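You operate a simulated robot arm through the tools that you are given. There is no shell and no other tool. Be economical: measure what you need, move in short steps, check, and stop when the job is done.

You run a simulated two-armed robot. Do the job below in one go: nothing can be reset, and whatever is moved stays where it is left.

Task
Pick up the bag labelled "thick" from the back counter with one hand, pass it to the other hand and put it on the glass top of the island.

Only the result counts: the job must be done as asked and must still hold three seconds after the hand-in. Knocking over, shifting, dropping, spilling or breaking anything else fails it.

Robot
Two 7-joint arms with two-finger parallel grippers on one trunk, on a base that drives. Base frame: it is fixed to the floor where the robot stands at the start and does not move with it; the origin is under the middle of the robot, x ahead of it, y to its left, z up; the surface under the hand at the start is at about z = 0.9. Lengths are in m, angles in rad, forces in N, time in s.
The left shoulder is at the start at [0.06, 0.143, 0.954], the right one opposite. With the tool pointing down near the work surface each hand reaches from about 0.3 to 0.72 m from the robot's upright axis, wherever it stands, measured 20 degrees to its own side. Places, roughly: glass top of the island [-1.3, -1, 0.8]. Payload 1.57 kg a hand.
The tool frame of a hand sits at the grasp point between the pads (the TCP): z along the fingers, y along the line on which they close. The tips reach 0.03 m beyond it. Largest opening 0.11 m; finger width 0.024, thickness 0.012; the body of the gripper, 0.048 by 0.112 m, starts 0.078 m behind the TCP.
Orientation is told as [roll, pitch, yaw] about the base's x, y, z axes, in that order, counted from this pose: with the fingers straight down and closing along the base's y, the tool's x points along the base's -x, its y along +y and its z along -z.

Tools
- The arms move only by the tool send_rows. It takes "left_commands", "right_commands" or both (then of equal length, played together; a hand with none holds still); each is a list of rows, each a list of 3 entries, a list of its own where there are three numbers: the opening, from 0 (shut) to 1 (fully open), then the shift along the tool's x, y, z in mm, then the turn, a rotation vector about the tool's x, y, z in rad. In form: [[fingers, [tx, ty, tz], [wx, wy, wz]], ...]. A call has 1 to 8 rows; each row is the pose to reach, as a shift and turn from the pose commanded when the call began, along the tool's axes at that moment. A row lasts 0.2 s, in which the tool goes at most 0.05 m and 0.15 rad; a call with a longer step from one row to the next is refused whole, and so is a gripper value outside its range. Where a pose cannot be reached the arm comes as near as it can. A force on the tool above 40 N (or 10 N above the force at the start of the call, whichever is more), or a blocked arm, ends the call early, and 0.2 s more pass. Each finger travels about 0.045 m/s and halts on what it meets, pressing with about 27 N; the grip force reading is that of the motor and also rises with nothing between the fingers. The clock runs only during rows and for 0.2 s after the last one: add rows that repeat a pose to give the fingers time. The reply holds the time, the measured pose of the TCP, the force on the tool along the base axes, the opening and the grip force, in the units named above and with some noise, with the torque about the TCP (base axes, N m) and any sound that the robot's microphone picked up.
- Cameras (640 x 400 px; columns grow to the right, rows downward): "scene" is now at [0.0488, -0.0111, 1.5674]; the picture's right is [-0.17, -0.99, 0.00], its down [-0.71, 0.12, -0.69] and it looks along [0.68, -0.12, -0.72] (base axes); focal length 288 px, centre (320, 200). "left" rides on the left gripper at [0.07, -0.016, -0.141] in its tool frame; the picture's right is [0.23, 0.97, 0.00], its down [-0.86, 0.20, -0.48] and it looks along [-0.47, 0.11, 0.88] (tool axes); focal length 222 px, centre (320, 200). "right" rides on the right gripper at [0.07, 0.016, -0.141] in its tool frame; the picture's right is [-0.23, 0.97, 0.00], its down [-0.85, -0.20, -0.48] and it looks along [-0.47, -0.11, 0.88] (tool axes); focal length 222 px, centre (320, 200). There is no depth. A picture from a camera that has moved, and an enlarged one, comes with that camera's place and axes in the base frame and with its lens.
- grab_frame(camera): a new picture of that camera. The clock stands still meanwhile.
- slide_trunk(by): slides the trunk up (or, below 0, down) by that many m; the arms and the scene camera ride with it, the base frame stays. It gives what a move gives, with no picture.
- steer(legs): drives the robot by 1 to 6 legs, each [ahead, left, turn to the left] in m, m and rad, along the robot's own axes; the way and the turn of a leg run together, so that a leg with both is an arc; at most 1.5 m and 3.142 rad a leg. The arms and the cameras ride along, it lands a little off, and it stops where it bumps. It gives what a move gives.
- turn_head(pan, tilt): turns the head with the scene camera to pan (to the left, within 1.501 rad either way) and tilt (down, from -0.506 to 1.204), counted from straight ahead of the robot. It gives what a move gives.
- enlarge(camera, box): a new picture of the part [left, top, right, bottom] of that camera's present view, enlarged. The clock stands still meanwhile.
- close_job(): hands the job in; it is judged then, once.

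Work in short steps. Places have to be worked out from the pictures, the camera data and where the tool is seen: move nearer, look again, correct. Check each grasp and each placing, and mend what went wrong. You have 120 turns and 92 pictures in all, those below and enlarged ones among them. Open the grippers and draw the arms clear of the work before you hand the job in, unless the task says otherwise; then end with one line.

The tools are called as a command line: name --argument value ..., lists and objects as JSON in quotes. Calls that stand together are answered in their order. send_rows: Moves the arms, as the interface text tells. Its arguments: {"type":"object","properties":{"left_commands":{"type":"array"},"right_commands":{"type":"array"}},"required":[]} The other tools are called the same way: slide_trunk (by) slides the trunk up or down; steer (legs) drives the base; turn_head (pan, tilt) turns the head that bears the scene camera; grab_frame (camera) takes a picture; enlarge (camera, box) takes an enlarged picture of a part of a camera's view; close_job () hands the job in.

At the start:

```text
t: 0.0
left_tool_pos: [0.413, 0.2073, 1.1003]
left_ee_rot: [-0.002, 0.0, 0.0]
left_ft_force: [0.1, 0.4, -0.5]
left_moment: [0.01, -0.02, -0.01]
left_grip_width: 0.1098
left_grasp_force: 0.1
right_tool_pos: [0.4182, -0.1952, 1.123]
right_ee_rot: [-0.002, 0.0, -0.001]
right_ft_force: [-0.6, 0.2, -0.3]
right_moment: [-0.01, 0.0, 0.0]
right_grip_width: 0.1101
right_grasp_force: 0.0
trunk travel left (down, up): [-0.552, 0.038]
robot x, y, heading: [0.0024, -0.0007, 0.002]
head pan, tilt: [-0.173, 0.806]
```

scene: 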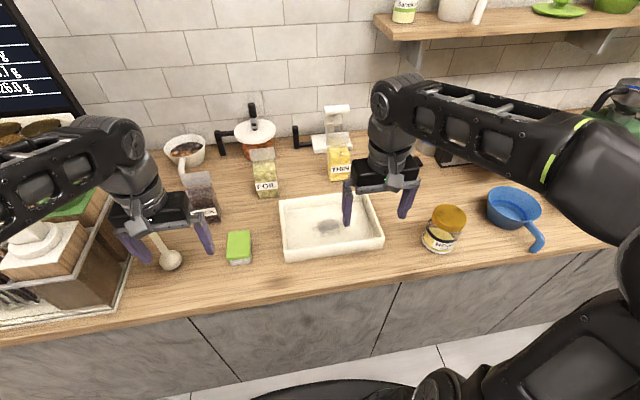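
right: 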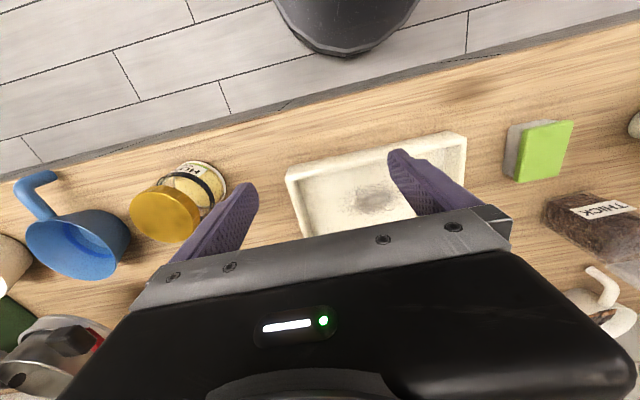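
left: 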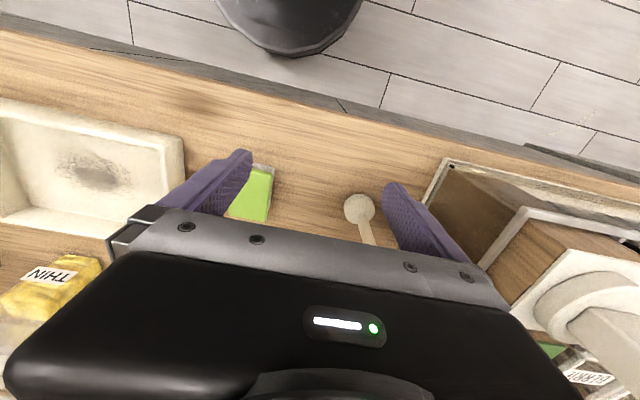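

The right camera shows a brown bag labelled "THICK", which is the one near the left hand in the scene view. I'll enlarge both views to locate it.

enlarge --camera "scene" --box '[140, 90, 380, 280]'

enlarge --camera "right" --box '[480, 100, 640, 350]'

```text
2.11 times, centred on (260, 185) of scene
camera zoom: at [0.0488, -0.0111, 1.5674], right [-0.17, -0.99, 0.0], down [-0.71, 0.12, -0.69], along [0.68, -0.12, -0.72], focal length 606 px, centre (446, 232)
```

zoom: 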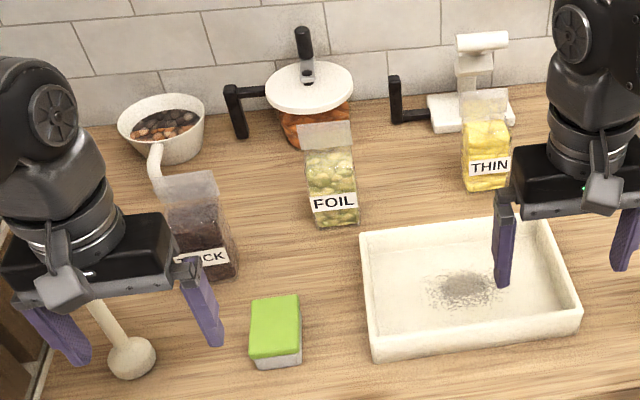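

```text
1.60 times, centred on (560, 225) of right
camera zoom: at [0.3495, -0.178, 1.2631], right [0.23, 0.97, 0.0], down [0.85, -0.2, 0.48], along [0.47, -0.11, -0.88], focal length 355 px, centre (-64, 160)
```

zoom: 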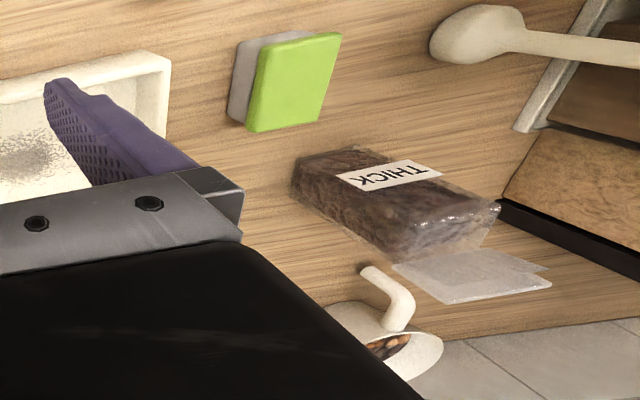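

The bag stands upright near (0.66, 0.22), turned slightly. I'll move the left hand up and out to the left so it stops blocking the view.

send_rows --left_commands '[[1, [20, 30, -30], [0, 0, 0]], [1, [40, 60, -60], [0, 0, 0]], [1, [50, 90, -90], [0, 0, 0]], [1, [50, 120, -110], [0, 0, 0]]]'

turn_head --pan 0.3 --tilt 0.75

grab_frame --camera "scene"

grab_frame --camera "left"

```text
t: 1.0
left_tool_pos: [0.3795, 0.3007, 1.153]
left_ee_rot: [-0.002, -0.001, -0.004]
left_ft_force: [0.6, 0.0, 0.1]
left_moment: [-0.06, 0.02, -0.01]
left_grip_width: 0.1102
left_grasp_force: 0.0
left hand out of reach, approached as far as the arm can: row 2, 3, 4
right_tool_pos: [0.4199, -0.1917, 1.1214]
right_ee_rot: [0.0, -0.001, 0.0]
right_ft_force: [0.3, 0.1, 0.0]
right_moment: [-0.04, 0.02, 0.01]
right_grip_width: 0.1102
right_grasp_force: 0.1
trunk travel left (down, up): [-0.552, 0.038]
robot x, y, heading: [0.0014, 0.0026, 0.0]
head pan, tilt: [-0.173, 0.806]
```

```text
t: 1.9
left_tool_pos: [0.3772, 0.2994, 1.1532]
left_ee_rot: [0.001, -0.002, -0.004]
left_ft_force: [-0.5, 0.2, 0.4]
left_moment: [-0.01, 0.02, -0.01]
left_grip_width: 0.1103
left_grasp_force: 0.0
right_tool_pos: [0.4177, -0.194, 1.1216]
right_ee_rot: [0.001, -0.001, -0.001]
right_ft_force: [-0.1, -0.2, -0.6]
right_moment: [-0.01, 0.02, 0.02]
right_grip_width: 0.1101
right_grasp_force: 0.1
trunk travel left (down, up): [-0.552, 0.038]
robot x, y, heading: [-0.0023, 0.0005, -0.0]
head pan, tilt: [0.3, 0.75]
```

```text
86 pictures are left
camera scene: at [0.0489, 0.0273, 1.572], right [0.29, -0.96, 0.0], down [-0.65, -0.2, -0.73], along [0.7, 0.22, -0.68], focal length 288 px, centre (320, 200)
```

scene: 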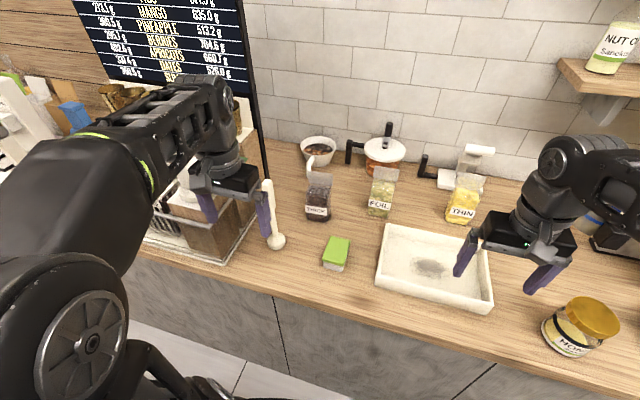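

```text
85 pictures are left
camera left: at [0.3088, 0.2838, 1.2958], right [-0.22, 0.97, 0.0], down [0.86, 0.2, 0.48], along [0.47, 0.11, -0.88], focal length 222 px, centre (320, 200)
```

left: 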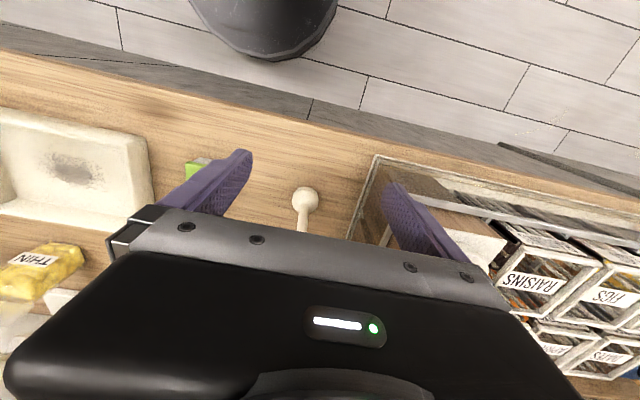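

enlarge --camera "scene" --box '[260, 130, 420, 230]'

```text
4.00 times, centred on (340, 180) of scene
camera zoom: at [0.0489, 0.0273, 1.572], right [0.29, -0.96, 0.0], down [-0.65, -0.2, -0.73], along [0.7, 0.22, -0.68], focal length 1150 px, centre (240, 280)
```

zoom: 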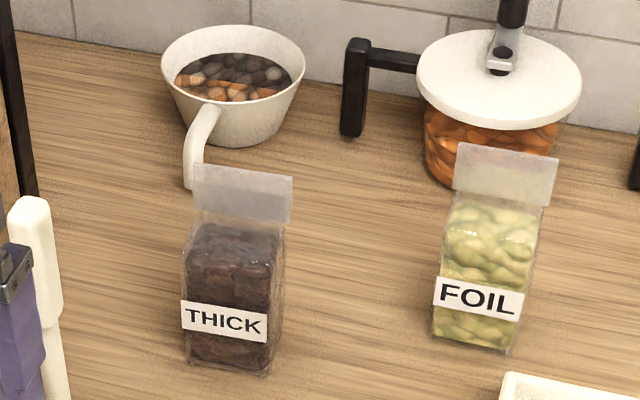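

The bag is at about (0.662, 0.222). Its body spans z 0.90–1.03 with the fin reaching about 1.08, and it is about 0.045 thick in x and 0.065 wide in y. I'll turn the left hand so its fingers close along x, away from everything.

send_rows --left_commands '[[1, [0, 0, 0], [0, 0, 0.14]], [1, [0, 0, 0], [0, 0, 0.28]], [1, [0, 0, 0], [0, 0, 0.42]], [1, [0, 0, 0], [0, 0, 0.56]], [1, [0, 0, 0], [0, 0, 0.7]], [1, [0, 0, 0], [0, 0, 0.84]], [1, [0, 0, 0], [0, 0, 0.98]], [1, [0, 0, 0], [0, 0, 1.12]]]'

```text
t: 3.7
left_tool_pos: [0.3781, 0.3031, 1.1519]
left_ee_rot: [0.0, -0.001, -1.122]
left_ft_force: [-0.1, 0.6, -0.7]
left_moment: [-0.02, 0.02, 0.02]
left_grip_width: 0.11
left_grasp_force: 0.0
right_tool_pos: [0.4187, -0.1949, 1.1226]
right_ee_rot: [-0.001, -0.001, -0.001]
right_ft_force: [0.6, -0.5, -0.3]
right_moment: [-0.03, 0.02, 0.0]
right_grip_width: 0.11
right_grasp_force: 0.1
trunk travel left (down, up): [-0.552, 0.038]
robot x, y, heading: [-0.0011, 0.0002, 0.003]
head pan, tilt: [0.3, 0.75]
```

The turn works. I'll finish it to yaw -1.5, which matches the bag's slight turn, and nudge the base ahead 0.05 m for reach.

send_rows --left_commands '[[1, [0, 0, 0], [0, 0, 0.13]], [1, [0, 0, 0], [0, 0, 0.26]], [1, [0, 0, 0], [0, 0, 0.38]]]'

steer --legs '[[0.05, 0, 0]]'

grab_frame --camera "left"

enlarge --camera "scene" --box '[260, 130, 420, 230]'

```text
t: 4.5
left_tool_pos: [0.3775, 0.3034, 1.1524]
left_ee_rot: [-0.001, 0.001, -1.502]
left_ft_force: [0.0, -0.3, 0.2]
left_moment: [-0.01, 0.0, 0.0]
left_grip_width: 0.1101
left_grasp_force: 0.1
right_tool_pos: [0.4187, -0.1947, 1.1214]
right_ee_rot: [-0.001, 0.0, 0.002]
right_ft_force: [0.0, -0.2, 0.2]
right_moment: [0.0, -0.01, 0.0]
right_grip_width: 0.11
right_grasp_force: 0.1
trunk travel left (down, up): [-0.552, 0.038]
robot x, y, heading: [0.0001, -0.0014, -0.001]
head pan, tilt: [0.3, 0.75]
```

```text
t: 5.4
left_tool_pos: [0.4288, 0.3023, 1.152]
left_ee_rot: [-0.003, -0.001, -1.501]
left_ft_force: [1.9, -0.1, -0.1]
left_moment: [0.02, 0.05, 0.02]
left_grip_width: 0.11
left_grasp_force: 0.1
right_tool_pos: [0.4706, -0.1951, 1.1209]
right_ee_rot: [0.0, 0.001, 0.0]
right_ft_force: [0.9, -0.2, 0.3]
right_moment: [-0.01, 0.0, -0.02]
right_grip_width: 0.1102
right_grasp_force: 0.1
trunk travel left (down, up): [-0.552, 0.038]
robot x, y, heading: [0.05, -0.0013, -0.001]
head pan, tilt: [0.3, 0.75]
```

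```text
83 pictures are left
camera left: at [0.4082, 0.3712, 1.2936], right [0.96, 0.3, 0.0], down [0.26, -0.84, 0.48], along [0.14, -0.46, -0.88], focal length 222 px, centre (320, 200)
```

left: 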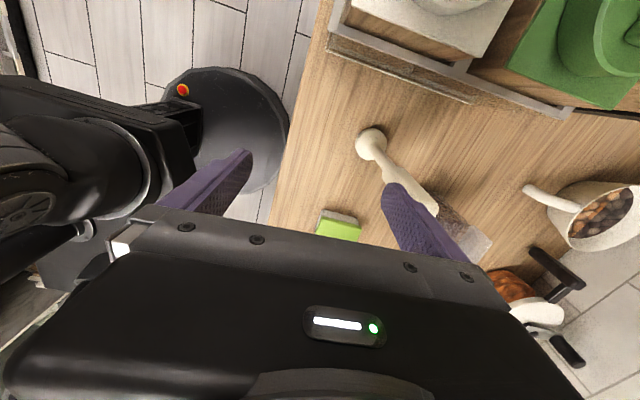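

```text
4.00 times, centred on (340, 180) of scene
camera zoom: at [0.101, 0.0271, 1.5719], right [0.3, -0.96, 0.0], down [-0.65, -0.2, -0.73], along [0.7, 0.22, -0.68], focal length 1150 px, centre (240, 280)
```

zoom: 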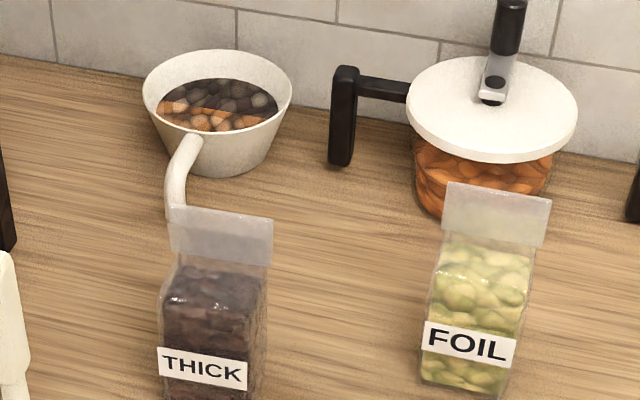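

Triangulating the scene and right views puts the counter at z≈0.89, the bag's front bottom edge at x≈0.649 with y 0.195–0.261, and the fin top near (0.697, 0.228, 1.053). I'll shift the right hand left to get a closer second view of the bag's depth.

send_rows --right_commands '[[1, [0, 45, -10], [0, 0, 0]], [1, [0, 90, -20], [0, 0, 0]], [1, [0, 135, -20], [0, 0, 0]]]'

enlarge --camera "right" --box '[430, 130, 640, 330]'

grab_frame --camera "scene"

```text
t: 6.2
left_tool_pos: [0.4268, 0.3024, 1.1519]
left_ee_rot: [0.0, 0.0, -1.502]
left_ft_force: [1.0, -0.8, -0.2]
left_moment: [0.05, 0.08, -0.02]
left_grip_width: 0.11
left_grasp_force: 0.0
right_tool_pos: [0.4703, -0.0613, 1.1389]
right_ee_rot: [0.002, 0.005, -0.012]
right_ft_force: [-4.0, 6.9, 3.8]
right_moment: [-0.71, -0.33, 0.04]
right_grip_width: 0.1098
right_grasp_force: 0.0
trunk travel left (down, up): [-0.552, 0.038]
robot x, y, heading: [0.0474, 0.0001, -0.002]
head pan, tilt: [0.3, 0.75]
```

```text
2.00 times, centred on (535, 230) of right
camera zoom: at [0.4019, -0.0445, 1.2803], right [0.24, 0.97, 0.0], down [0.86, -0.21, 0.47], along [0.46, -0.11, -0.88], focal length 444 px, centre (-110, 140)
```

zoom: 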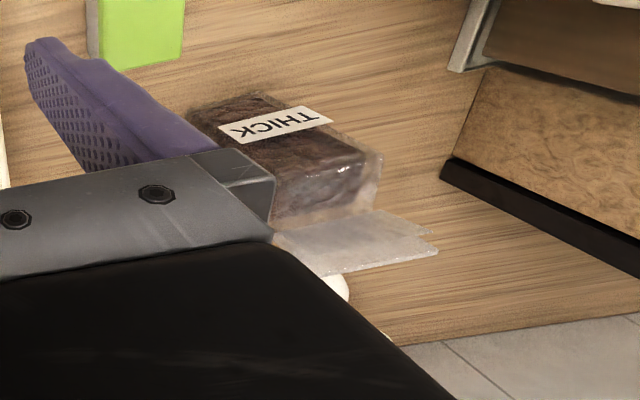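

```text
80 pictures are left
camera scene: at [0.0991, 0.028, 1.5721], right [0.3, -0.96, 0.0], down [-0.65, -0.2, -0.73], along [0.7, 0.22, -0.68], focal length 288 px, centre (320, 200)
```

scene: 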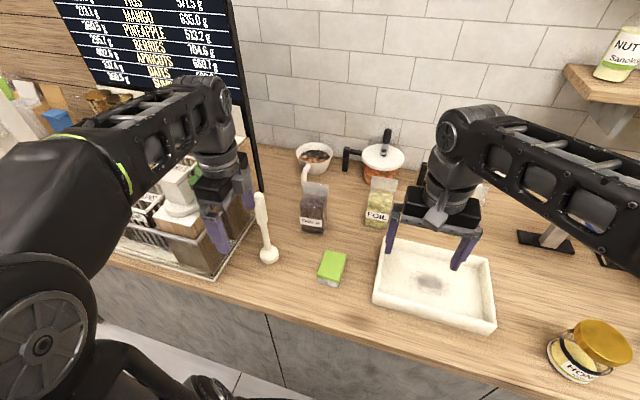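

The bag depth is about 0.06, so its centre is about (0.68, 0.228), and the fin top is at z≈1.055. A tall utensil stands at (0.52, 0.305) with its top near 1.14. So I'll first move the left hand in −y, then forward at the current height, while the right hand moves back.

send_rows --left_commands '[[1, [-38, -3, 0], [0, 0, 0]], [1, [-75, -5, 0], [0, 0, 0]], [1, [-78, 37, 0], [0, 0, 0]], [1, [-81, 80, 0], [0, 0, 0]], [1, [-84, 122, 0], [0, 0, 0]], [1, [-87, 165, 0], [0, 0, 0]], [1, [-90, 208, 0], [0, 0, 0]], [1, [-93, 249, 0], [0, 0, 0]]]' --right_commands '[[1, [0, -45, 0], [0, 0, 0]], [1, [0, -90, 0], [0, 0, 0]], [1, [0, -135, 0], [0, 0, 0]], [1, [0, -135, 0], [0, 0, 0]], [1, [0, -135, 0], [0, 0, 0]], [1, [0, -135, 0], [0, 0, 0]], [1, [0, -135, 0], [0, 0, 0]], [1, [0, -135, 0], [0, 0, 0]]]'

enlarge --camera "scene" --box '[220, 100, 420, 260]'

grab_frame --camera "left"

```text
t: 8.0
left_tool_pos: [0.5959, 0.2181, 1.1106]
left_ee_rot: [0.012, 0.002, -1.501]
left_ft_force: [-0.4, -0.3, 0.7]
left_moment: [-0.03, 0.03, 0.0]
left_grip_width: 0.1102
left_grasp_force: 0.2
left hand out of reach, approached as far as the arm can: row 4, 5, 6, 7, 8
right_tool_pos: [0.4671, -0.1943, 1.1412]
right_ee_rot: [0.0, 0.001, 0.0]
right_ft_force: [0.2, 0.4, 0.7]
right_moment: [0.01, 0.01, -0.03]
right_grip_width: 0.1101
right_grasp_force: 0.1
trunk travel left (down, up): [-0.552, 0.038]
robot x, y, heading: [0.0477, -0.0003, 0.002]
head pan, tilt: [0.3, 0.75]
```

```text
2.50 times, centred on (320, 180) of scene
camera zoom: at [0.098, 0.0273, 1.572], right [0.3, -0.96, 0.0], down [-0.65, -0.2, -0.73], along [0.7, 0.22, -0.68], focal length 719 px, centre (320, 250)
```

zoom: 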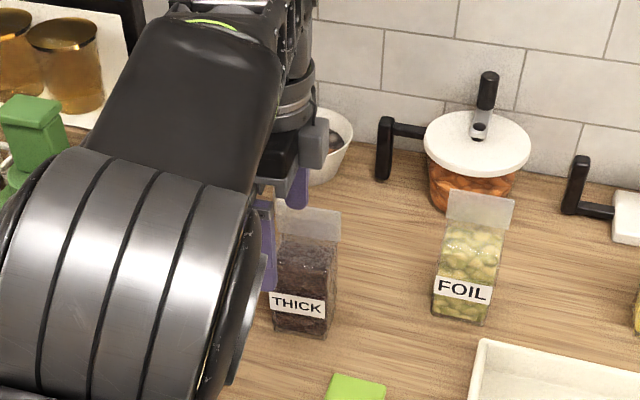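

```text
78 pictures are left
camera left: at [0.574, 0.2874, 1.2534], right [0.96, 0.29, 0.01], down [0.25, -0.84, 0.48], along [0.15, -0.46, -0.88], focal length 222 px, centre (320, 200)
```

left: 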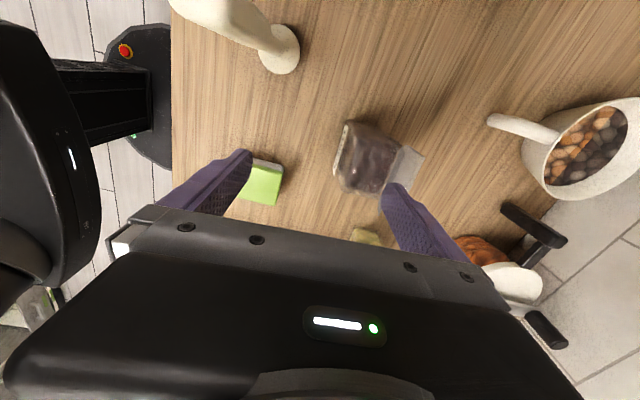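

The hand ran out of reach at x 0.596. I'll draw it back and up a little, then drive ahead for more reach.

send_rows --left_commands '[[1, [3, -40, -20], [0, 0, 0]], [1, [3, -80, -40], [0, 0, 0]], [1, [3, -100, -45], [0, 0, 0]]]'

steer --legs '[[0.09, 0, 0]]'

```text
t: 8.8
left_tool_pos: [0.522, 0.2183, 1.1403]
left_ee_rot: [-0.001, -0.015, -1.502]
left_ft_force: [-0.4, 0.7, -0.2]
left_moment: [-0.04, -0.02, -0.01]
left_grip_width: 0.1102
left_grasp_force: 0.1
left hand out of reach, approached as far as the arm can: row 2, 3
right_tool_pos: [0.466, -0.1913, 1.1432]
right_ee_rot: [-0.001, -0.003, -0.001]
right_ft_force: [0.4, 1.0, -0.2]
right_moment: [-0.03, -0.05, -0.03]
right_grip_width: 0.11
right_grasp_force: 0.1
trunk travel left (down, up): [-0.552, 0.038]
robot x, y, heading: [0.0471, 0.0015, -0.001]
head pan, tilt: [0.3, 0.75]
```

```text
t: 10.0
left_tool_pos: [0.5749, 0.2175, 1.1403]
left_ee_rot: [-0.001, -0.013, -1.501]
left_ft_force: [-0.6, -0.1, 0.6]
left_moment: [0.03, -0.04, -0.01]
left_grip_width: 0.1102
left_grasp_force: 0.1
right_tool_pos: [0.5194, -0.1937, 1.142]
right_ee_rot: [0.002, -0.002, -0.001]
right_ft_force: [0.0, 0.1, 0.3]
right_moment: [-0.04, -0.01, -0.01]
right_grip_width: 0.1101
right_grasp_force: 0.2
trunk travel left (down, up): [-0.552, 0.038]
robot x, y, heading: [0.105, 0.0041, -0.006]
head pan, tilt: [0.3, 0.75]
stopped in leg 1: the robot was blocked; the commanded pose is now the measured one
```

The base is blocked at x 0.105, so I'll raise the trunk for more reach at height and then move the hand forward.

slide_trunk --by 0.036

send_rows --left_commands '[[1, [-8, 30, 10], [0, 0, 0]], [1, [-16, 60, 20], [0, 0, 0]], [1, [-17, 80, 40], [0, 0, 0]], [1, [-18, 103, 60], [0, 0, 0]]]'

grab_frame --camera "left"

```text
t: 10.8
left_tool_pos: [0.577, 0.2176, 1.1755]
left_ee_rot: [-0.003, -0.013, -1.501]
left_ft_force: [0.6, 0.1, 0.1]
left_moment: [0.0, -0.01, 0.03]
left_grip_width: 0.1101
left_grasp_force: 0.1
right_tool_pos: [0.5211, -0.1934, 1.1774]
right_ee_rot: [0.002, -0.001, -0.002]
right_ft_force: [0.4, -0.2, 0.8]
right_moment: [0.01, 0.02, 0.03]
right_grip_width: 0.1104
right_grasp_force: 0.0
trunk travel left (down, up): [-0.588, 0.002]
robot x, y, heading: [0.1048, -0.0002, 0.0]
head pan, tilt: [0.3, 0.75]
```

```text
t: 11.8
left_tool_pos: [0.6673, 0.2015, 1.1105]
left_ee_rot: [0.003, -0.011, -1.502]
left_ft_force: [-0.1, 0.4, -0.1]
left_moment: [0.01, 0.0, 0.0]
left_grip_width: 0.1099
left_grasp_force: 0.0
left hand out of reach, approached as far as the arm can: row 4
right_tool_pos: [0.5222, -0.1938, 1.1771]
right_ee_rot: [0.002, 0.0, 0.0]
right_ft_force: [0.5, -0.5, -0.2]
right_moment: [0.01, -0.01, 0.0]
right_grip_width: 0.11
right_grasp_force: 0.1
trunk travel left (down, up): [-0.588, 0.002]
robot x, y, heading: [0.1065, -0.0012, 0.002]
head pan, tilt: [0.3, 0.75]
```

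```text
77 pictures are left
camera left: at [0.6469, 0.2711, 1.2521], right [0.96, 0.29, 0.0], down [0.26, -0.83, 0.49], along [0.14, -0.47, -0.87], focal length 222 px, centre (320, 200)
```

left: 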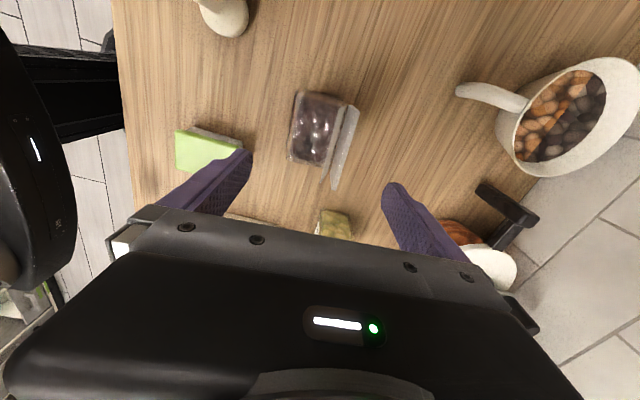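

The view from above puts the body at x 0.635–0.70 and y 0.184–0.253, with the fin at x≈0.687. The hand is centred well in x and needs +18 mm in y, so I'll correct that and start descending.

send_rows --left_commands '[[1, [18, 0, 0], [0, 0, 0]], [1, [18, 0, 20], [0, 0, 0]], [1, [18, 0, 50], [0, 0, 0]]]'

grab_frame --camera "left"

enlarge --camera "scene" --box '[220, 100, 420, 260]'

```text
t: 12.6
left_tool_pos: [0.665, 0.2186, 1.0635]
left_ee_rot: [0.002, -0.011, -1.501]
left_ft_force: [-0.1, 0.6, 0.5]
left_moment: [0.0, 0.03, 0.0]
left_grip_width: 0.11
left_grasp_force: 0.0
left hand out of reach, approached as far as the arm can: row 1, 2
right_tool_pos: [0.5219, -0.194, 1.1772]
right_ee_rot: [0.002, 0.0, -0.002]
right_ft_force: [-0.1, 0.8, -1.0]
right_moment: [-0.02, 0.01, -0.02]
right_grip_width: 0.11
right_grasp_force: 0.0
trunk travel left (down, up): [-0.588, 0.002]
robot x, y, heading: [0.1033, 0.0026, 0.002]
head pan, tilt: [0.3, 0.75]
```

```text
76 pictures are left
camera left: at [0.6442, 0.2894, 1.2043], right [0.96, 0.29, 0.0], down [0.26, -0.83, 0.49], along [0.14, -0.47, -0.87], focal length 222 px, centre (320, 200)
```

left: 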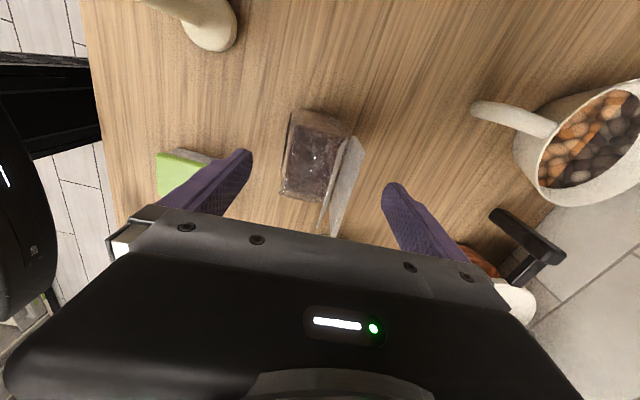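

```text
2.50 times, centred on (320, 180) of scene
camera zoom: at [0.1525, 0.027, 1.608], right [0.3, -0.96, 0.0], down [-0.65, -0.2, -0.73], along [0.7, 0.22, -0.68], focal length 719 px, centre (320, 250)
```

zoom: 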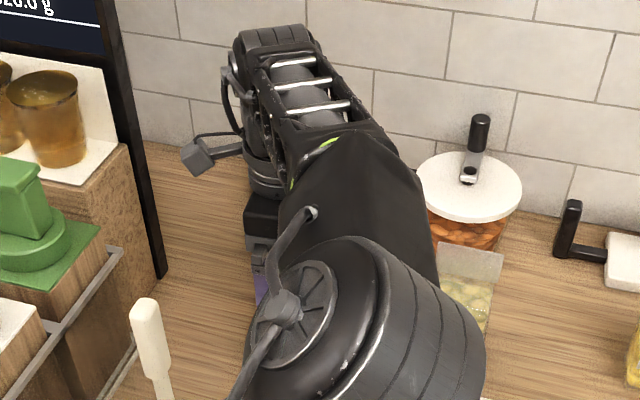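

The bag sits between the open fingers with clearance on both sides. I'll descend to TCP z≈1.0 and close.

send_rows --left_commands '[[1, [0, 0, 22], [0, 0, 0]], [1, [0, 0, 44], [0, 0, 0]], [1, [0, 0, 62], [0, 0, 0]]]'

send_rows --left_commands '[[0.6, [0, 0, 0], [0, 0, 0]], [0.4, [0, 0, 0], [0, 0, 0]], [0.2, [0, 0, 0], [0, 0, 0]], [0, [0, 0, 0], [0, 0, 0]], [0, [0, 0, 0], [0, 0, 0]], [0, [0, 0, 0], [0, 0, 0]]]'

grab_frame --camera "left"

```text
t: 13.4
left_tool_pos: [0.6582, 0.2137, 0.9993]
left_ee_rot: [-0.005, -0.01, -1.501]
left_ft_force: [-1.4, -0.4, -0.7]
left_moment: [0.01, 0.03, -0.01]
left_grip_width: 0.1101
left_grasp_force: 0.0
left hand out of reach, approached as far as the arm can: row 1, 2, 3
right_tool_pos: [0.5217, -0.1932, 1.1779]
right_ee_rot: [0.001, -0.001, -0.002]
right_ft_force: [0.7, 0.1, 0.2]
right_moment: [0.01, 0.0, 0.02]
right_grip_width: 0.1099
right_grasp_force: 0.0
trunk travel left (down, up): [-0.588, 0.002]
robot x, y, heading: [0.1012, 0.0003, -0.0]
head pan, tilt: [0.3, 0.75]
```

```text
t: 14.8
left_tool_pos: [0.6589, 0.2134, 1.0013]
left_ee_rot: [0.0, -0.01, -1.502]
left_ft_force: [1.0, -1.1, 0.5]
left_moment: [0.04, -0.13, -0.03]
left_grip_width: 0.0578
left_grasp_force: 26.8
right_tool_pos: [0.5228, -0.1945, 1.1781]
right_ee_rot: [0.0, 0.001, -0.002]
right_ft_force: [-0.7, 0.6, -0.5]
right_moment: [-0.02, 0.0, 0.02]
right_grip_width: 0.1098
right_grasp_force: 0.1
trunk travel left (down, up): [-0.588, 0.002]
robot x, y, heading: [0.1006, -0.0013, -0.0]
head pan, tilt: [0.3, 0.75]
```

```text
74 pictures are left
camera left: at [0.6385, 0.2841, 1.1418], right [0.96, 0.29, 0.0], down [0.26, -0.83, 0.49], along [0.14, -0.47, -0.87], focal length 222 px, centre (320, 200)
```

left: 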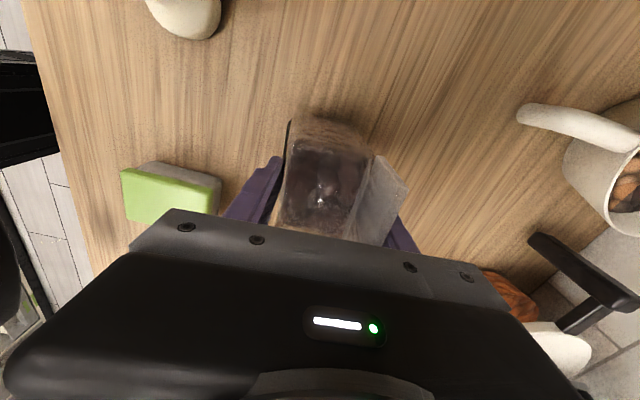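

The grip is solid at 58 mm width and 27 N. I'll lift the bag straight up and slightly back, then check.

send_rows --left_commands '[[0, [0, 0, -20], [0, 0, 0]], [0, [0, -5, -40], [0, 0, 0]], [0, [0, -15, -60], [0, 0, 0]], [0, [0, -25, -80], [0, 0, 0]], [0, [0, -35, -100], [0, 0, 0]], [0, [0, -45, -110], [0, 0, 0]]]'

grab_frame --camera "scene"

grab_frame --camera "left"

```text
t: 16.2
left_tool_pos: [0.614, 0.212, 1.1116]
left_ee_rot: [-0.004, -0.011, -1.501]
left_ft_force: [-0.2, 0.4, -1.7]
left_moment: [-0.02, -0.02, -0.02]
left_grip_width: 0.0579
left_grasp_force: 27.2
right_tool_pos: [0.5205, -0.1936, 1.1783]
right_ee_rot: [0.001, 0.001, -0.002]
right_ft_force: [-0.4, -0.8, -0.1]
right_moment: [0.02, -0.02, 0.0]
right_grip_width: 0.1097
right_grasp_force: 0.1
trunk travel left (down, up): [-0.588, 0.002]
robot x, y, heading: [0.1049, 0.001, 0.002]
head pan, tilt: [0.3, 0.75]
```

```text
73 pictures are left
camera scene: at [0.1517, 0.0273, 1.608], right [0.3, -0.96, 0.0], down [-0.65, -0.2, -0.73], along [0.7, 0.22, -0.68], focal length 288 px, centre (320, 200)
```

scene: 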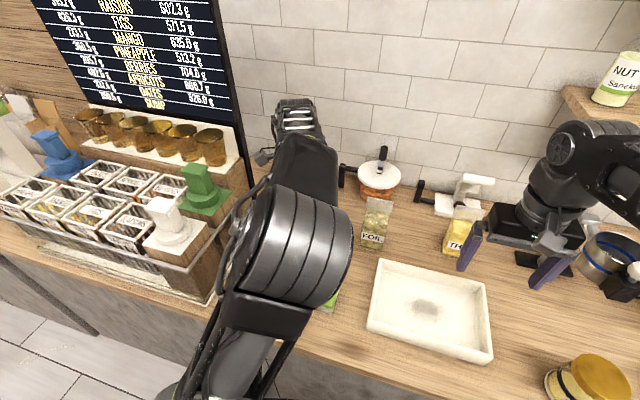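

```text
72 pictures are left
camera left: at [0.5925, 0.2815, 1.2525], right [0.96, 0.3, -0.01], down [0.26, -0.83, 0.49], along [0.14, -0.47, -0.87], focal length 222 px, centre (320, 200)
```

left: 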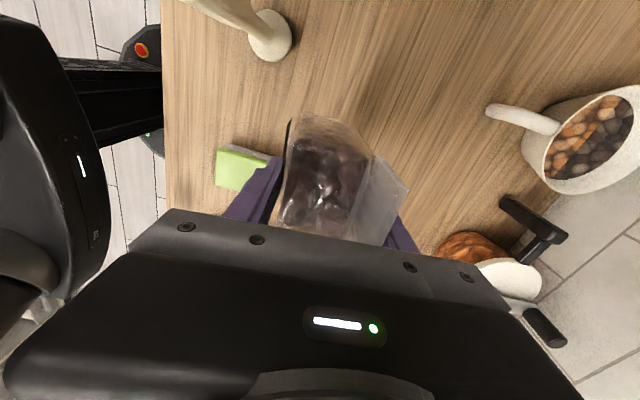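

The bag is lifted and held securely. I'll shift the hand a little right, away from the standing utensil, and back the robot off from the counter.

send_rows --left_commands '[[0, [-30, 0, 0], [0, 0, 0]]]'

steer --legs '[[-0.4, 0, 0]]'

turn_head --pan 0.0 --tilt 0.7

grab_frame --camera "scene"

```text
t: 16.6
left_tool_pos: [0.6151, 0.1794, 1.1124]
left_ee_rot: [-0.002, -0.011, -1.502]
left_ft_force: [0.3, -0.7, -2.4]
left_moment: [0.02, -0.04, 0.02]
left_grip_width: 0.0578
left_grasp_force: 26.5
right_tool_pos: [0.5206, -0.1951, 1.1766]
right_ee_rot: [0.002, 0.0, -0.002]
right_ft_force: [-1.0, 0.3, 0.1]
right_moment: [0.02, 0.0, 0.01]
right_grip_width: 0.1099
right_grasp_force: 0.0
trunk travel left (down, up): [-0.588, 0.002]
robot x, y, heading: [0.1054, 0.0022, -0.002]
head pan, tilt: [0.3, 0.75]
```

```text
t: 19.1
left_tool_pos: [0.2214, 0.1805, 1.1123]
left_ee_rot: [-0.003, -0.013, -1.502]
left_ft_force: [-0.1, 0.2, -2.0]
left_moment: [-0.02, -0.04, 0.01]
left_grip_width: 0.0577
left_grasp_force: 27.4
right_tool_pos: [0.1271, -0.1948, 1.177]
right_ee_rot: [0.002, 0.0, -0.003]
right_ft_force: [-0.3, 0.6, 0.5]
right_moment: [0.0, -0.02, 0.0]
right_grip_width: 0.1101
right_grasp_force: 0.2
trunk travel left (down, up): [-0.588, 0.002]
robot x, y, heading: [-0.2914, 0.0002, -0.005]
head pan, tilt: [0.3, 0.75]
```

```text
t: 19.9
left_tool_pos: [0.2227, 0.1792, 1.1117]
left_ee_rot: [-0.002, -0.012, -1.504]
left_ft_force: [0.2, 0.0, -2.1]
left_moment: [-0.02, 0.02, 0.0]
left_grip_width: 0.058
left_grasp_force: 26.8
right_tool_pos: [0.1273, -0.194, 1.1765]
right_ee_rot: [0.001, 0.0, -0.005]
right_ft_force: [-0.3, -0.4, 0.1]
right_moment: [0.01, 0.01, 0.0]
right_grip_width: 0.1099
right_grasp_force: 0.0
trunk travel left (down, up): [-0.588, 0.002]
robot x, y, heading: [-0.2916, -0.0022, 0.002]
head pan, tilt: [0.0, 0.7]
```

```text
71 pictures are left
camera scene: at [-0.2359, 0.0032, 1.6122], right [0.0, -1.0, 0.0], down [-0.64, 0.0, -0.76], along [0.76, 0.0, -0.64], focal length 288 px, centre (320, 200)
```

scene: 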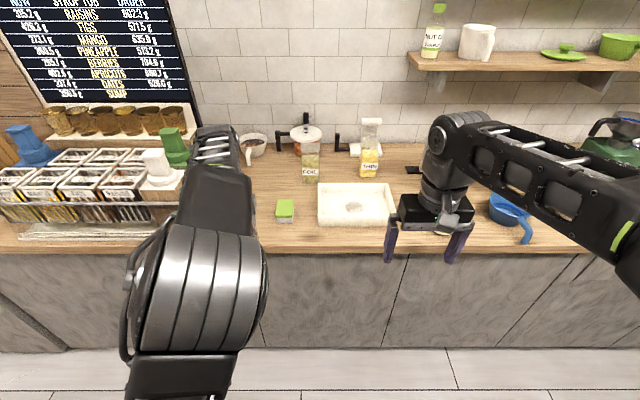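

I'm clear of the counter and nothing else moved. Now I'll turn the right hand so its fingers close along x, parallel to the left's, while drawing the left hand in towards the middle.

send_rows --right_commands '[[1, [0, 0, 0], [0, 0, -0.14]], [1, [0, 0, 0], [0, 0, -0.28]], [1, [0, 0, 0], [0, 0, -0.42]], [1, [0, 0, 0], [0, 0, -0.56]], [1, [0, 0, 0], [0, 0, -0.7]], [1, [0, 0, 0], [0, 0, -0.84]], [1, [0, 0, 0], [0, 0, -0.98]], [1, [0, 0, 0], [0, 0, -1.12]]]'

send_rows --right_commands '[[1, [0, 0, 0], [0, 0, -0.14]], [1, [0, 0, 0], [0, 0, -0.28]], [1, [0, 0, 0], [0, 0, -0.42]], [1, [0, 0, 0], [0, 0, -0.52]]]'

send_rows --right_commands '[[1, [0, 0, 0], [0, -0.14, 0]], [1, [0, 0, 0], [0, -0.28, 0]], [1, [0, 0, 0], [0, -0.42, 0]], [1, [0, 0, 0], [0, -0.56, 0]], [1, [0, 0, 0], [0, -0.7, 0]], [1, [0, 0, 0], [0, -0.8, 0]]]'

grab_frame --camera "scene"

```text
t: 21.7
left_tool_pos: [0.2235, 0.1802, 1.1122]
left_ee_rot: [-0.003, -0.013, -1.503]
left_ft_force: [-0.1, -1.6, -1.6]
left_moment: [-0.03, -0.03, -0.02]
left_grip_width: 0.0577
left_grasp_force: 27.4
right_tool_pos: [0.1273, -0.194, 1.1775]
right_ee_rot: [0.002, 0.0, 1.118]
right_ft_force: [0.0, 0.1, -0.6]
right_moment: [0.0, 0.0, -0.02]
right_grip_width: 0.1102
right_grasp_force: 0.1
trunk travel left (down, up): [-0.588, 0.002]
robot x, y, heading: [-0.2925, -0.0019, -0.002]
head pan, tilt: [0.0, 0.7]
```

```text
t: 22.7
left_tool_pos: [0.2218, 0.1795, 1.1122]
left_ee_rot: [-0.006, -0.011, -1.504]
left_ft_force: [-0.4, -0.6, -1.7]
left_moment: [-0.04, 0.05, 0.0]
left_grip_width: 0.0579
left_grasp_force: 26.9
right_tool_pos: [0.1267, -0.1938, 1.1774]
right_ee_rot: [0.0, -0.001, 1.639]
right_ft_force: [0.8, 0.4, 1.1]
right_moment: [0.04, 0.02, 0.0]
right_grip_width: 0.1099
right_grasp_force: 0.0
trunk travel left (down, up): [-0.588, 0.002]
robot x, y, heading: [-0.2916, 0.0016, -0.0]
head pan, tilt: [0.0, 0.7]
```

```text
t: 24.1
left_tool_pos: [0.2229, 0.1796, 1.1131]
left_ee_rot: [-0.004, -0.011, -1.505]
left_ft_force: [0.1, -0.4, -2.7]
left_moment: [-0.02, 0.02, -0.03]
left_grip_width: 0.058
left_grasp_force: 27.0
right_tool_pos: [0.1275, -0.1955, 1.178]
right_ee_rot: [0.0, -0.803, 1.638]
right_ft_force: [0.4, 0.3, -1.0]
right_moment: [-0.02, -0.01, 0.01]
right_grip_width: 0.11
right_grasp_force: 0.1
trunk travel left (down, up): [-0.588, 0.002]
robot x, y, heading: [-0.2916, 0.0044, -0.005]
head pan, tilt: [0.0, 0.7]
```

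```text
70 pictures are left
camera scene: at [-0.2359, 0.0029, 1.6123], right [0.0, -1.0, 0.0], down [-0.64, 0.0, -0.76], along [0.76, 0.0, -0.64], focal length 288 px, centre (320, 200)
```

scene: 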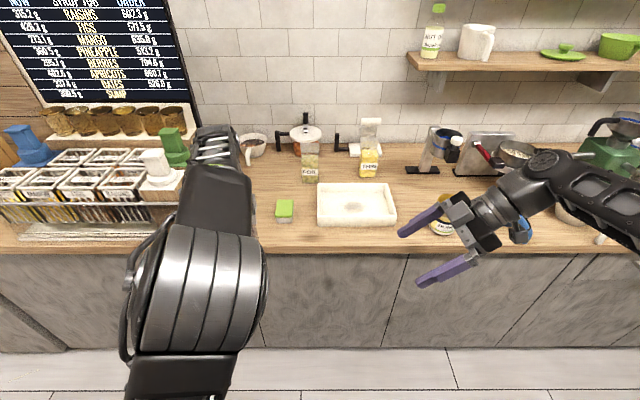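

The right hand is tilted as planned, fingers pointing left and down. I'll bring the left hand with the bag towards the centre, then take the right hand to a pre-approach point about 0.12 m from the bag's lower half.

send_rows --left_commands '[[0, [-33, -2, 0], [0, 0, 0]], [0, [-66, -4, 0], [0, 0, 0]], [0, [-100, -7, 0], [0, 0, 0]], [0, [-100, -7, 0], [0, 0, 0]]]'

send_rows --right_commands '[[1, [-17, -23, 33], [0, 0, 0]], [1, [-34, -46, 66], [0, 0, 0]], [1, [-51, -68, 99], [0, 0, 0]], [1, [-68, -91, 132], [0, 0, 0]], [1, [-85, -114, 164], [0, 0, 0]], [1, [-85, -114, 164], [0, 0, 0]]]'

grab_frame --camera "scene"

grab_frame --camera "right"

```text
t: 25.1
left_tool_pos: [0.2221, 0.0801, 1.113]
left_ee_rot: [-0.003, -0.012, -1.503]
left_ft_force: [1.0, 0.1, -2.5]
left_moment: [-0.02, -0.01, -0.01]
left_grip_width: 0.0578
left_grasp_force: 26.8
right_tool_pos: [0.1274, -0.1941, 1.177]
right_ee_rot: [0.0, -0.8, 1.637]
right_ft_force: [0.1, -0.2, 0.8]
right_moment: [0.01, 0.0, -0.01]
right_grip_width: 0.1102
right_grasp_force: 0.1
trunk travel left (down, up): [-0.588, 0.002]
robot x, y, heading: [-0.2869, 0.001, -0.003]
head pan, tilt: [0.0, 0.7]
```

```text
t: 26.5
left_tool_pos: [0.2227, 0.0804, 1.1135]
left_ee_rot: [-0.002, -0.01, -1.501]
left_ft_force: [0.1, -0.3, -2.4]
left_moment: [-0.03, -0.02, -0.01]
left_grip_width: 0.0579
left_grasp_force: 27.0
right_tool_pos: [0.2072, -0.0358, 1.1126]
right_ee_rot: [0.0, -0.801, 1.635]
right_ft_force: [0.5, -0.2, 0.2]
right_moment: [0.0, 0.02, 0.01]
right_grip_width: 0.1096
right_grasp_force: 0.1
right hand out of reach, approached as far as the arm can: row 5, 6
trunk travel left (down, up): [-0.588, 0.002]
robot x, y, heading: [-0.2902, 0.0039, -0.001]
head pan, tilt: [0.0, 0.7]
```

```text
69 pictures are left
camera scene: at [-0.2356, 0.0031, 1.6122], right [0.0, -1.0, 0.0], down [-0.64, 0.0, -0.76], along [0.76, 0.0, -0.64], focal length 288 px, centre (320, 200)
```

scene: 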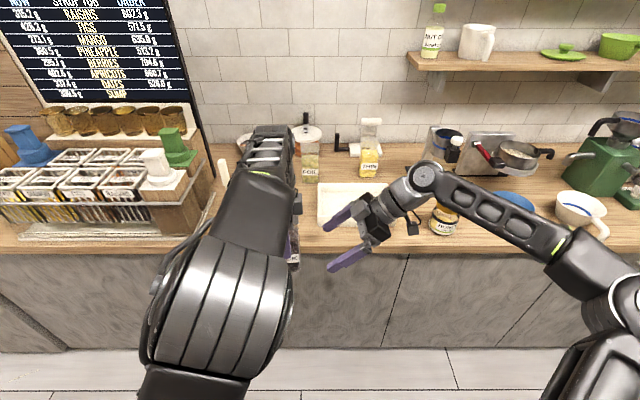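

```text
68 pictures are left
camera right: at [0.2012, -0.1874, 1.1608], right [-0.98, 0.09, 0.16], down [0.18, 0.26, 0.95], along [0.05, 0.96, -0.28], focal length 222 px, centre (320, 200)
```

right: 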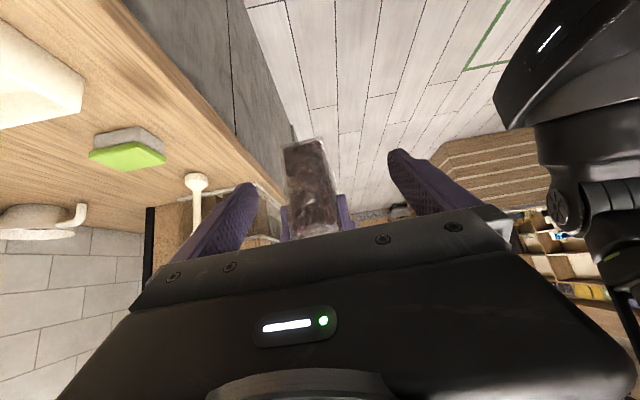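

The right hand is at its reach limit there, so I'll do the handover nearer the body. The right hand goes back first, then the left hand brings the bag to about (0.14, 0.02).

send_rows --right_commands '[[1, [7, 32, -12], [0, 0, 0]], [1, [14, 64, -23], [0, 0, 0]], [1, [14, 64, -23], [0, 0, 0]]]'

send_rows --left_commands '[[0, [-18, -29, 0], [0, 0, 0]], [0, [-36, -58, 0], [0, 0, 0]], [0, [-54, -87, 0], [0, 0, 0]], [0, [-54, -87, 0], [0, 0, 0]]]'

grab_frame --camera "right"

grab_frame --camera "scene"

```text
t: 27.3
left_tool_pos: [0.2227, 0.078, 1.1127]
left_ee_rot: [-0.005, -0.011, -1.502]
left_ft_force: [-0.5, 0.5, -2.1]
left_moment: [0.0, 0.0, -0.04]
left_grip_width: 0.058
left_grasp_force: 26.4
right_tool_pos: [0.1438, -0.0693, 1.1198]
right_ee_rot: [0.0, -0.801, 1.637]
right_ft_force: [0.1, -0.2, 0.7]
right_moment: [-0.03, 0.0, 0.01]
right_grip_width: 0.11
right_grasp_force: 0.0
trunk travel left (down, up): [-0.588, 0.002]
robot x, y, heading: [-0.2946, 0.0011, -0.001]
head pan, tilt: [0.0, 0.7]
```

```text
t: 28.3
left_tool_pos: [0.1396, 0.0214, 1.1134]
left_ee_rot: [-0.004, -0.009, -1.5]
left_ft_force: [0.2, -0.2, -1.1]
left_moment: [-0.01, 0.05, -0.05]
left_grip_width: 0.0581
left_grasp_force: 27.3
right_tool_pos: [0.1458, -0.0696, 1.1203]
right_ee_rot: [-0.001, -0.802, 1.637]
right_ft_force: [0.8, 0.6, 0.4]
right_moment: [-0.02, 0.03, 0.04]
right_grip_width: 0.1101
right_grasp_force: 0.1
trunk travel left (down, up): [-0.588, 0.002]
robot x, y, heading: [-0.2896, 0.0015, -0.005]
head pan, tilt: [0.0, 0.7]
```

```text
67 pictures are left
camera right: at [0.1395, -0.2199, 1.1682], right [-0.98, 0.09, 0.16], down [0.18, 0.26, 0.95], along [0.05, 0.96, -0.28], focal length 222 px, centre (320, 200)
```

right: 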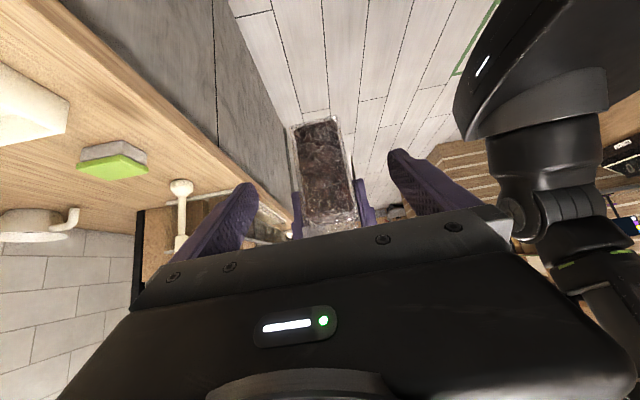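

```text
66 pictures are left
camera scene: at [-0.2351, 0.0032, 1.6122], right [0.0, -1.0, 0.0], down [-0.64, 0.0, -0.76], along [0.76, 0.0, -0.64], focal length 288 px, centre (320, 200)
```

scene: 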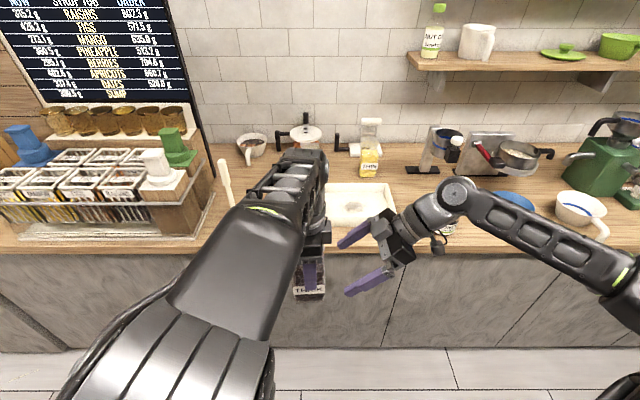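

The bag is centred between the right fingers in the wrist view and its bottom is at about z 1.007. I'll advance 112 mm along the right tool axis so its fingers straddle the bag's lower half, with about 1.5 cm clearance below the left fingertips.

send_rows --right_commands '[[1, [-1, 0, 28], [0, 0, 0]], [1, [-2, -1, 56], [0, 0, 0]], [1, [-3, -1, 84], [0, 0, 0]], [1, [-3, -1, 112], [0, 0, 0]], [1, [-3, -1, 112], [0, 0, 0]]]'

grab_frame --camera "right"

enlarge --camera "scene" --box '[240, 180, 440, 340]'

```text
t: 29.5
left_tool_pos: [0.1396, 0.0207, 1.1137]
left_ee_rot: [-0.005, -0.01, -1.503]
left_ft_force: [0.4, 0.7, -2.9]
left_moment: [0.04, 0.02, -0.03]
left_grip_width: 0.0579
left_grasp_force: 26.9
right_tool_pos: [0.1402, 0.0124, 1.042]
right_ee_rot: [-0.001, -0.804, 1.637]
right_ft_force: [-0.1, 0.2, 0.1]
right_moment: [0.0, -0.04, 0.01]
right_grip_width: 0.11
right_grasp_force: 0.0
trunk travel left (down, up): [-0.588, 0.002]
robot x, y, heading: [-0.2869, -0.0032, -0.003]
head pan, tilt: [0.0, 0.7]
```

```text
65 pictures are left
camera right: at [0.1345, -0.1378, 1.0909], right [-0.98, 0.09, 0.16], down [0.18, 0.26, 0.95], along [0.05, 0.96, -0.28], focal length 222 px, centre (320, 200)
```

right: 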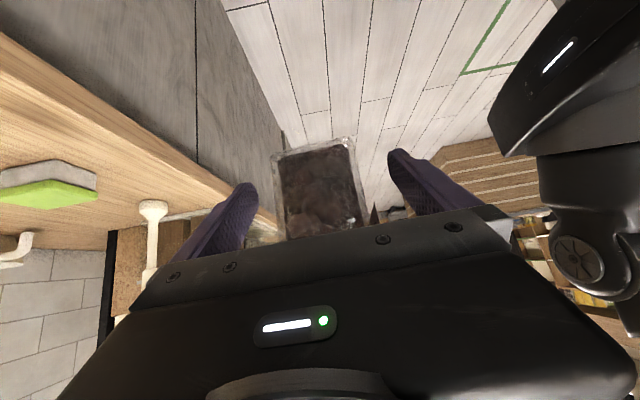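

```text
2.50 times, centred on (340, 260) of scene
camera zoom: at [-0.2361, 0.0028, 1.6123], right [0.0, -1.0, 0.0], down [-0.64, 0.0, -0.76], along [0.76, 0.0, -0.64], focal length 719 px, centre (270, 50)
```

zoom: 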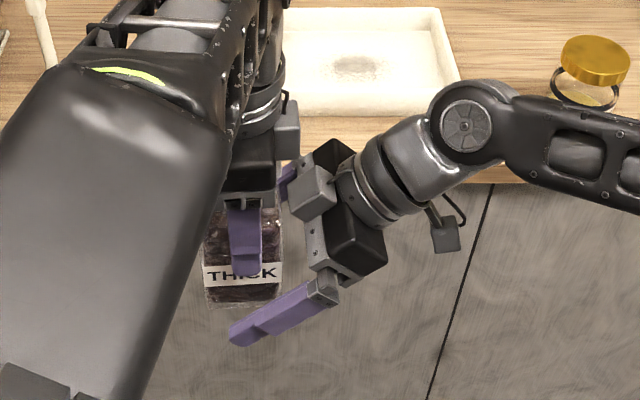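

The fingers straddle the bag, but the bag bottom looks nearer z 1.014, so I'll raise the right hand 6 mm and then close it.

send_rows --right_commands '[[1, [-4, 0, -4], [0, 0, 0]], [0.6, [-4, 0, -4], [0, 0, 0]], [0.4, [-4, 0, -4], [0, 0, 0]], [0.2, [-4, 0, -4], [0, 0, 0]], [0, [-4, 0, -4], [0, 0, 0]], [0, [-4, 0, -4], [0, 0, 0]], [0, [-4, 0, -4], [0, 0, 0]], [0, [-4, 0, -4], [0, 0, 0]]]'

enlarge --camera "scene" --box '[240, 180, 440, 340]'

grab_frame --camera "right"

```text
t: 31.3
left_tool_pos: [0.1397, 0.0221, 1.1146]
left_ee_rot: [-0.005, -0.009, -1.502]
left_ft_force: [3.0, 0.1, -3.1]
left_moment: [0.1, -0.53, -0.25]
left_grip_width: 0.058
left_grasp_force: 27.1
right_tool_pos: [0.1406, 0.0123, 1.0492]
right_ee_rot: [-0.001, -0.802, 1.638]
right_ft_force: [-4.2, -0.2, 1.5]
right_moment: [-0.04, 0.3, 0.25]
right_grip_width: 0.0579
right_grasp_force: 27.5
trunk travel left (down, up): [-0.588, 0.002]
robot x, y, heading: [-0.2939, -0.0005, -0.007]
head pan, tilt: [0.0, 0.7]
```

```text
2.50 times, centred on (340, 260) of scene
camera zoom: at [-0.2358, 0.003, 1.6122], right [0.0, -1.0, 0.0], down [-0.64, 0.0, -0.76], along [0.76, 0.0, -0.64], focal length 719 px, centre (270, 50)
```

zoom: 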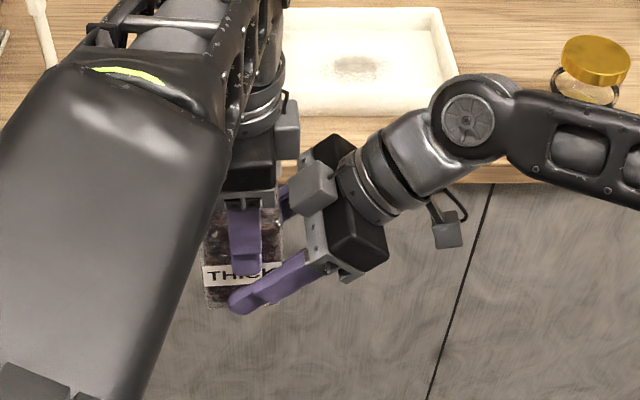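

```text
62 pictures are left
camera right: at [0.1347, -0.1379, 1.0971], right [-0.98, 0.09, 0.16], down [0.18, 0.26, 0.95], along [0.05, 0.96, -0.28], focal length 222 px, centre (320, 200)
```

right: 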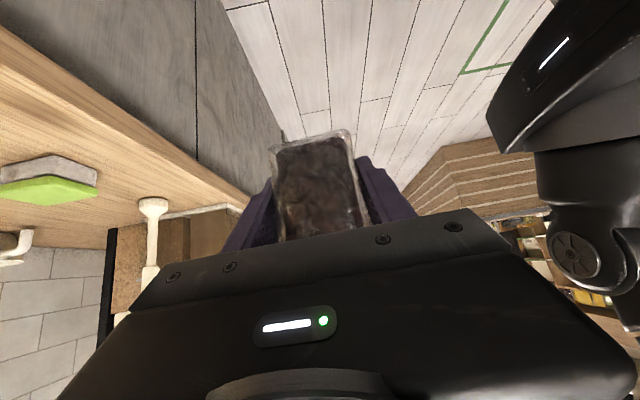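

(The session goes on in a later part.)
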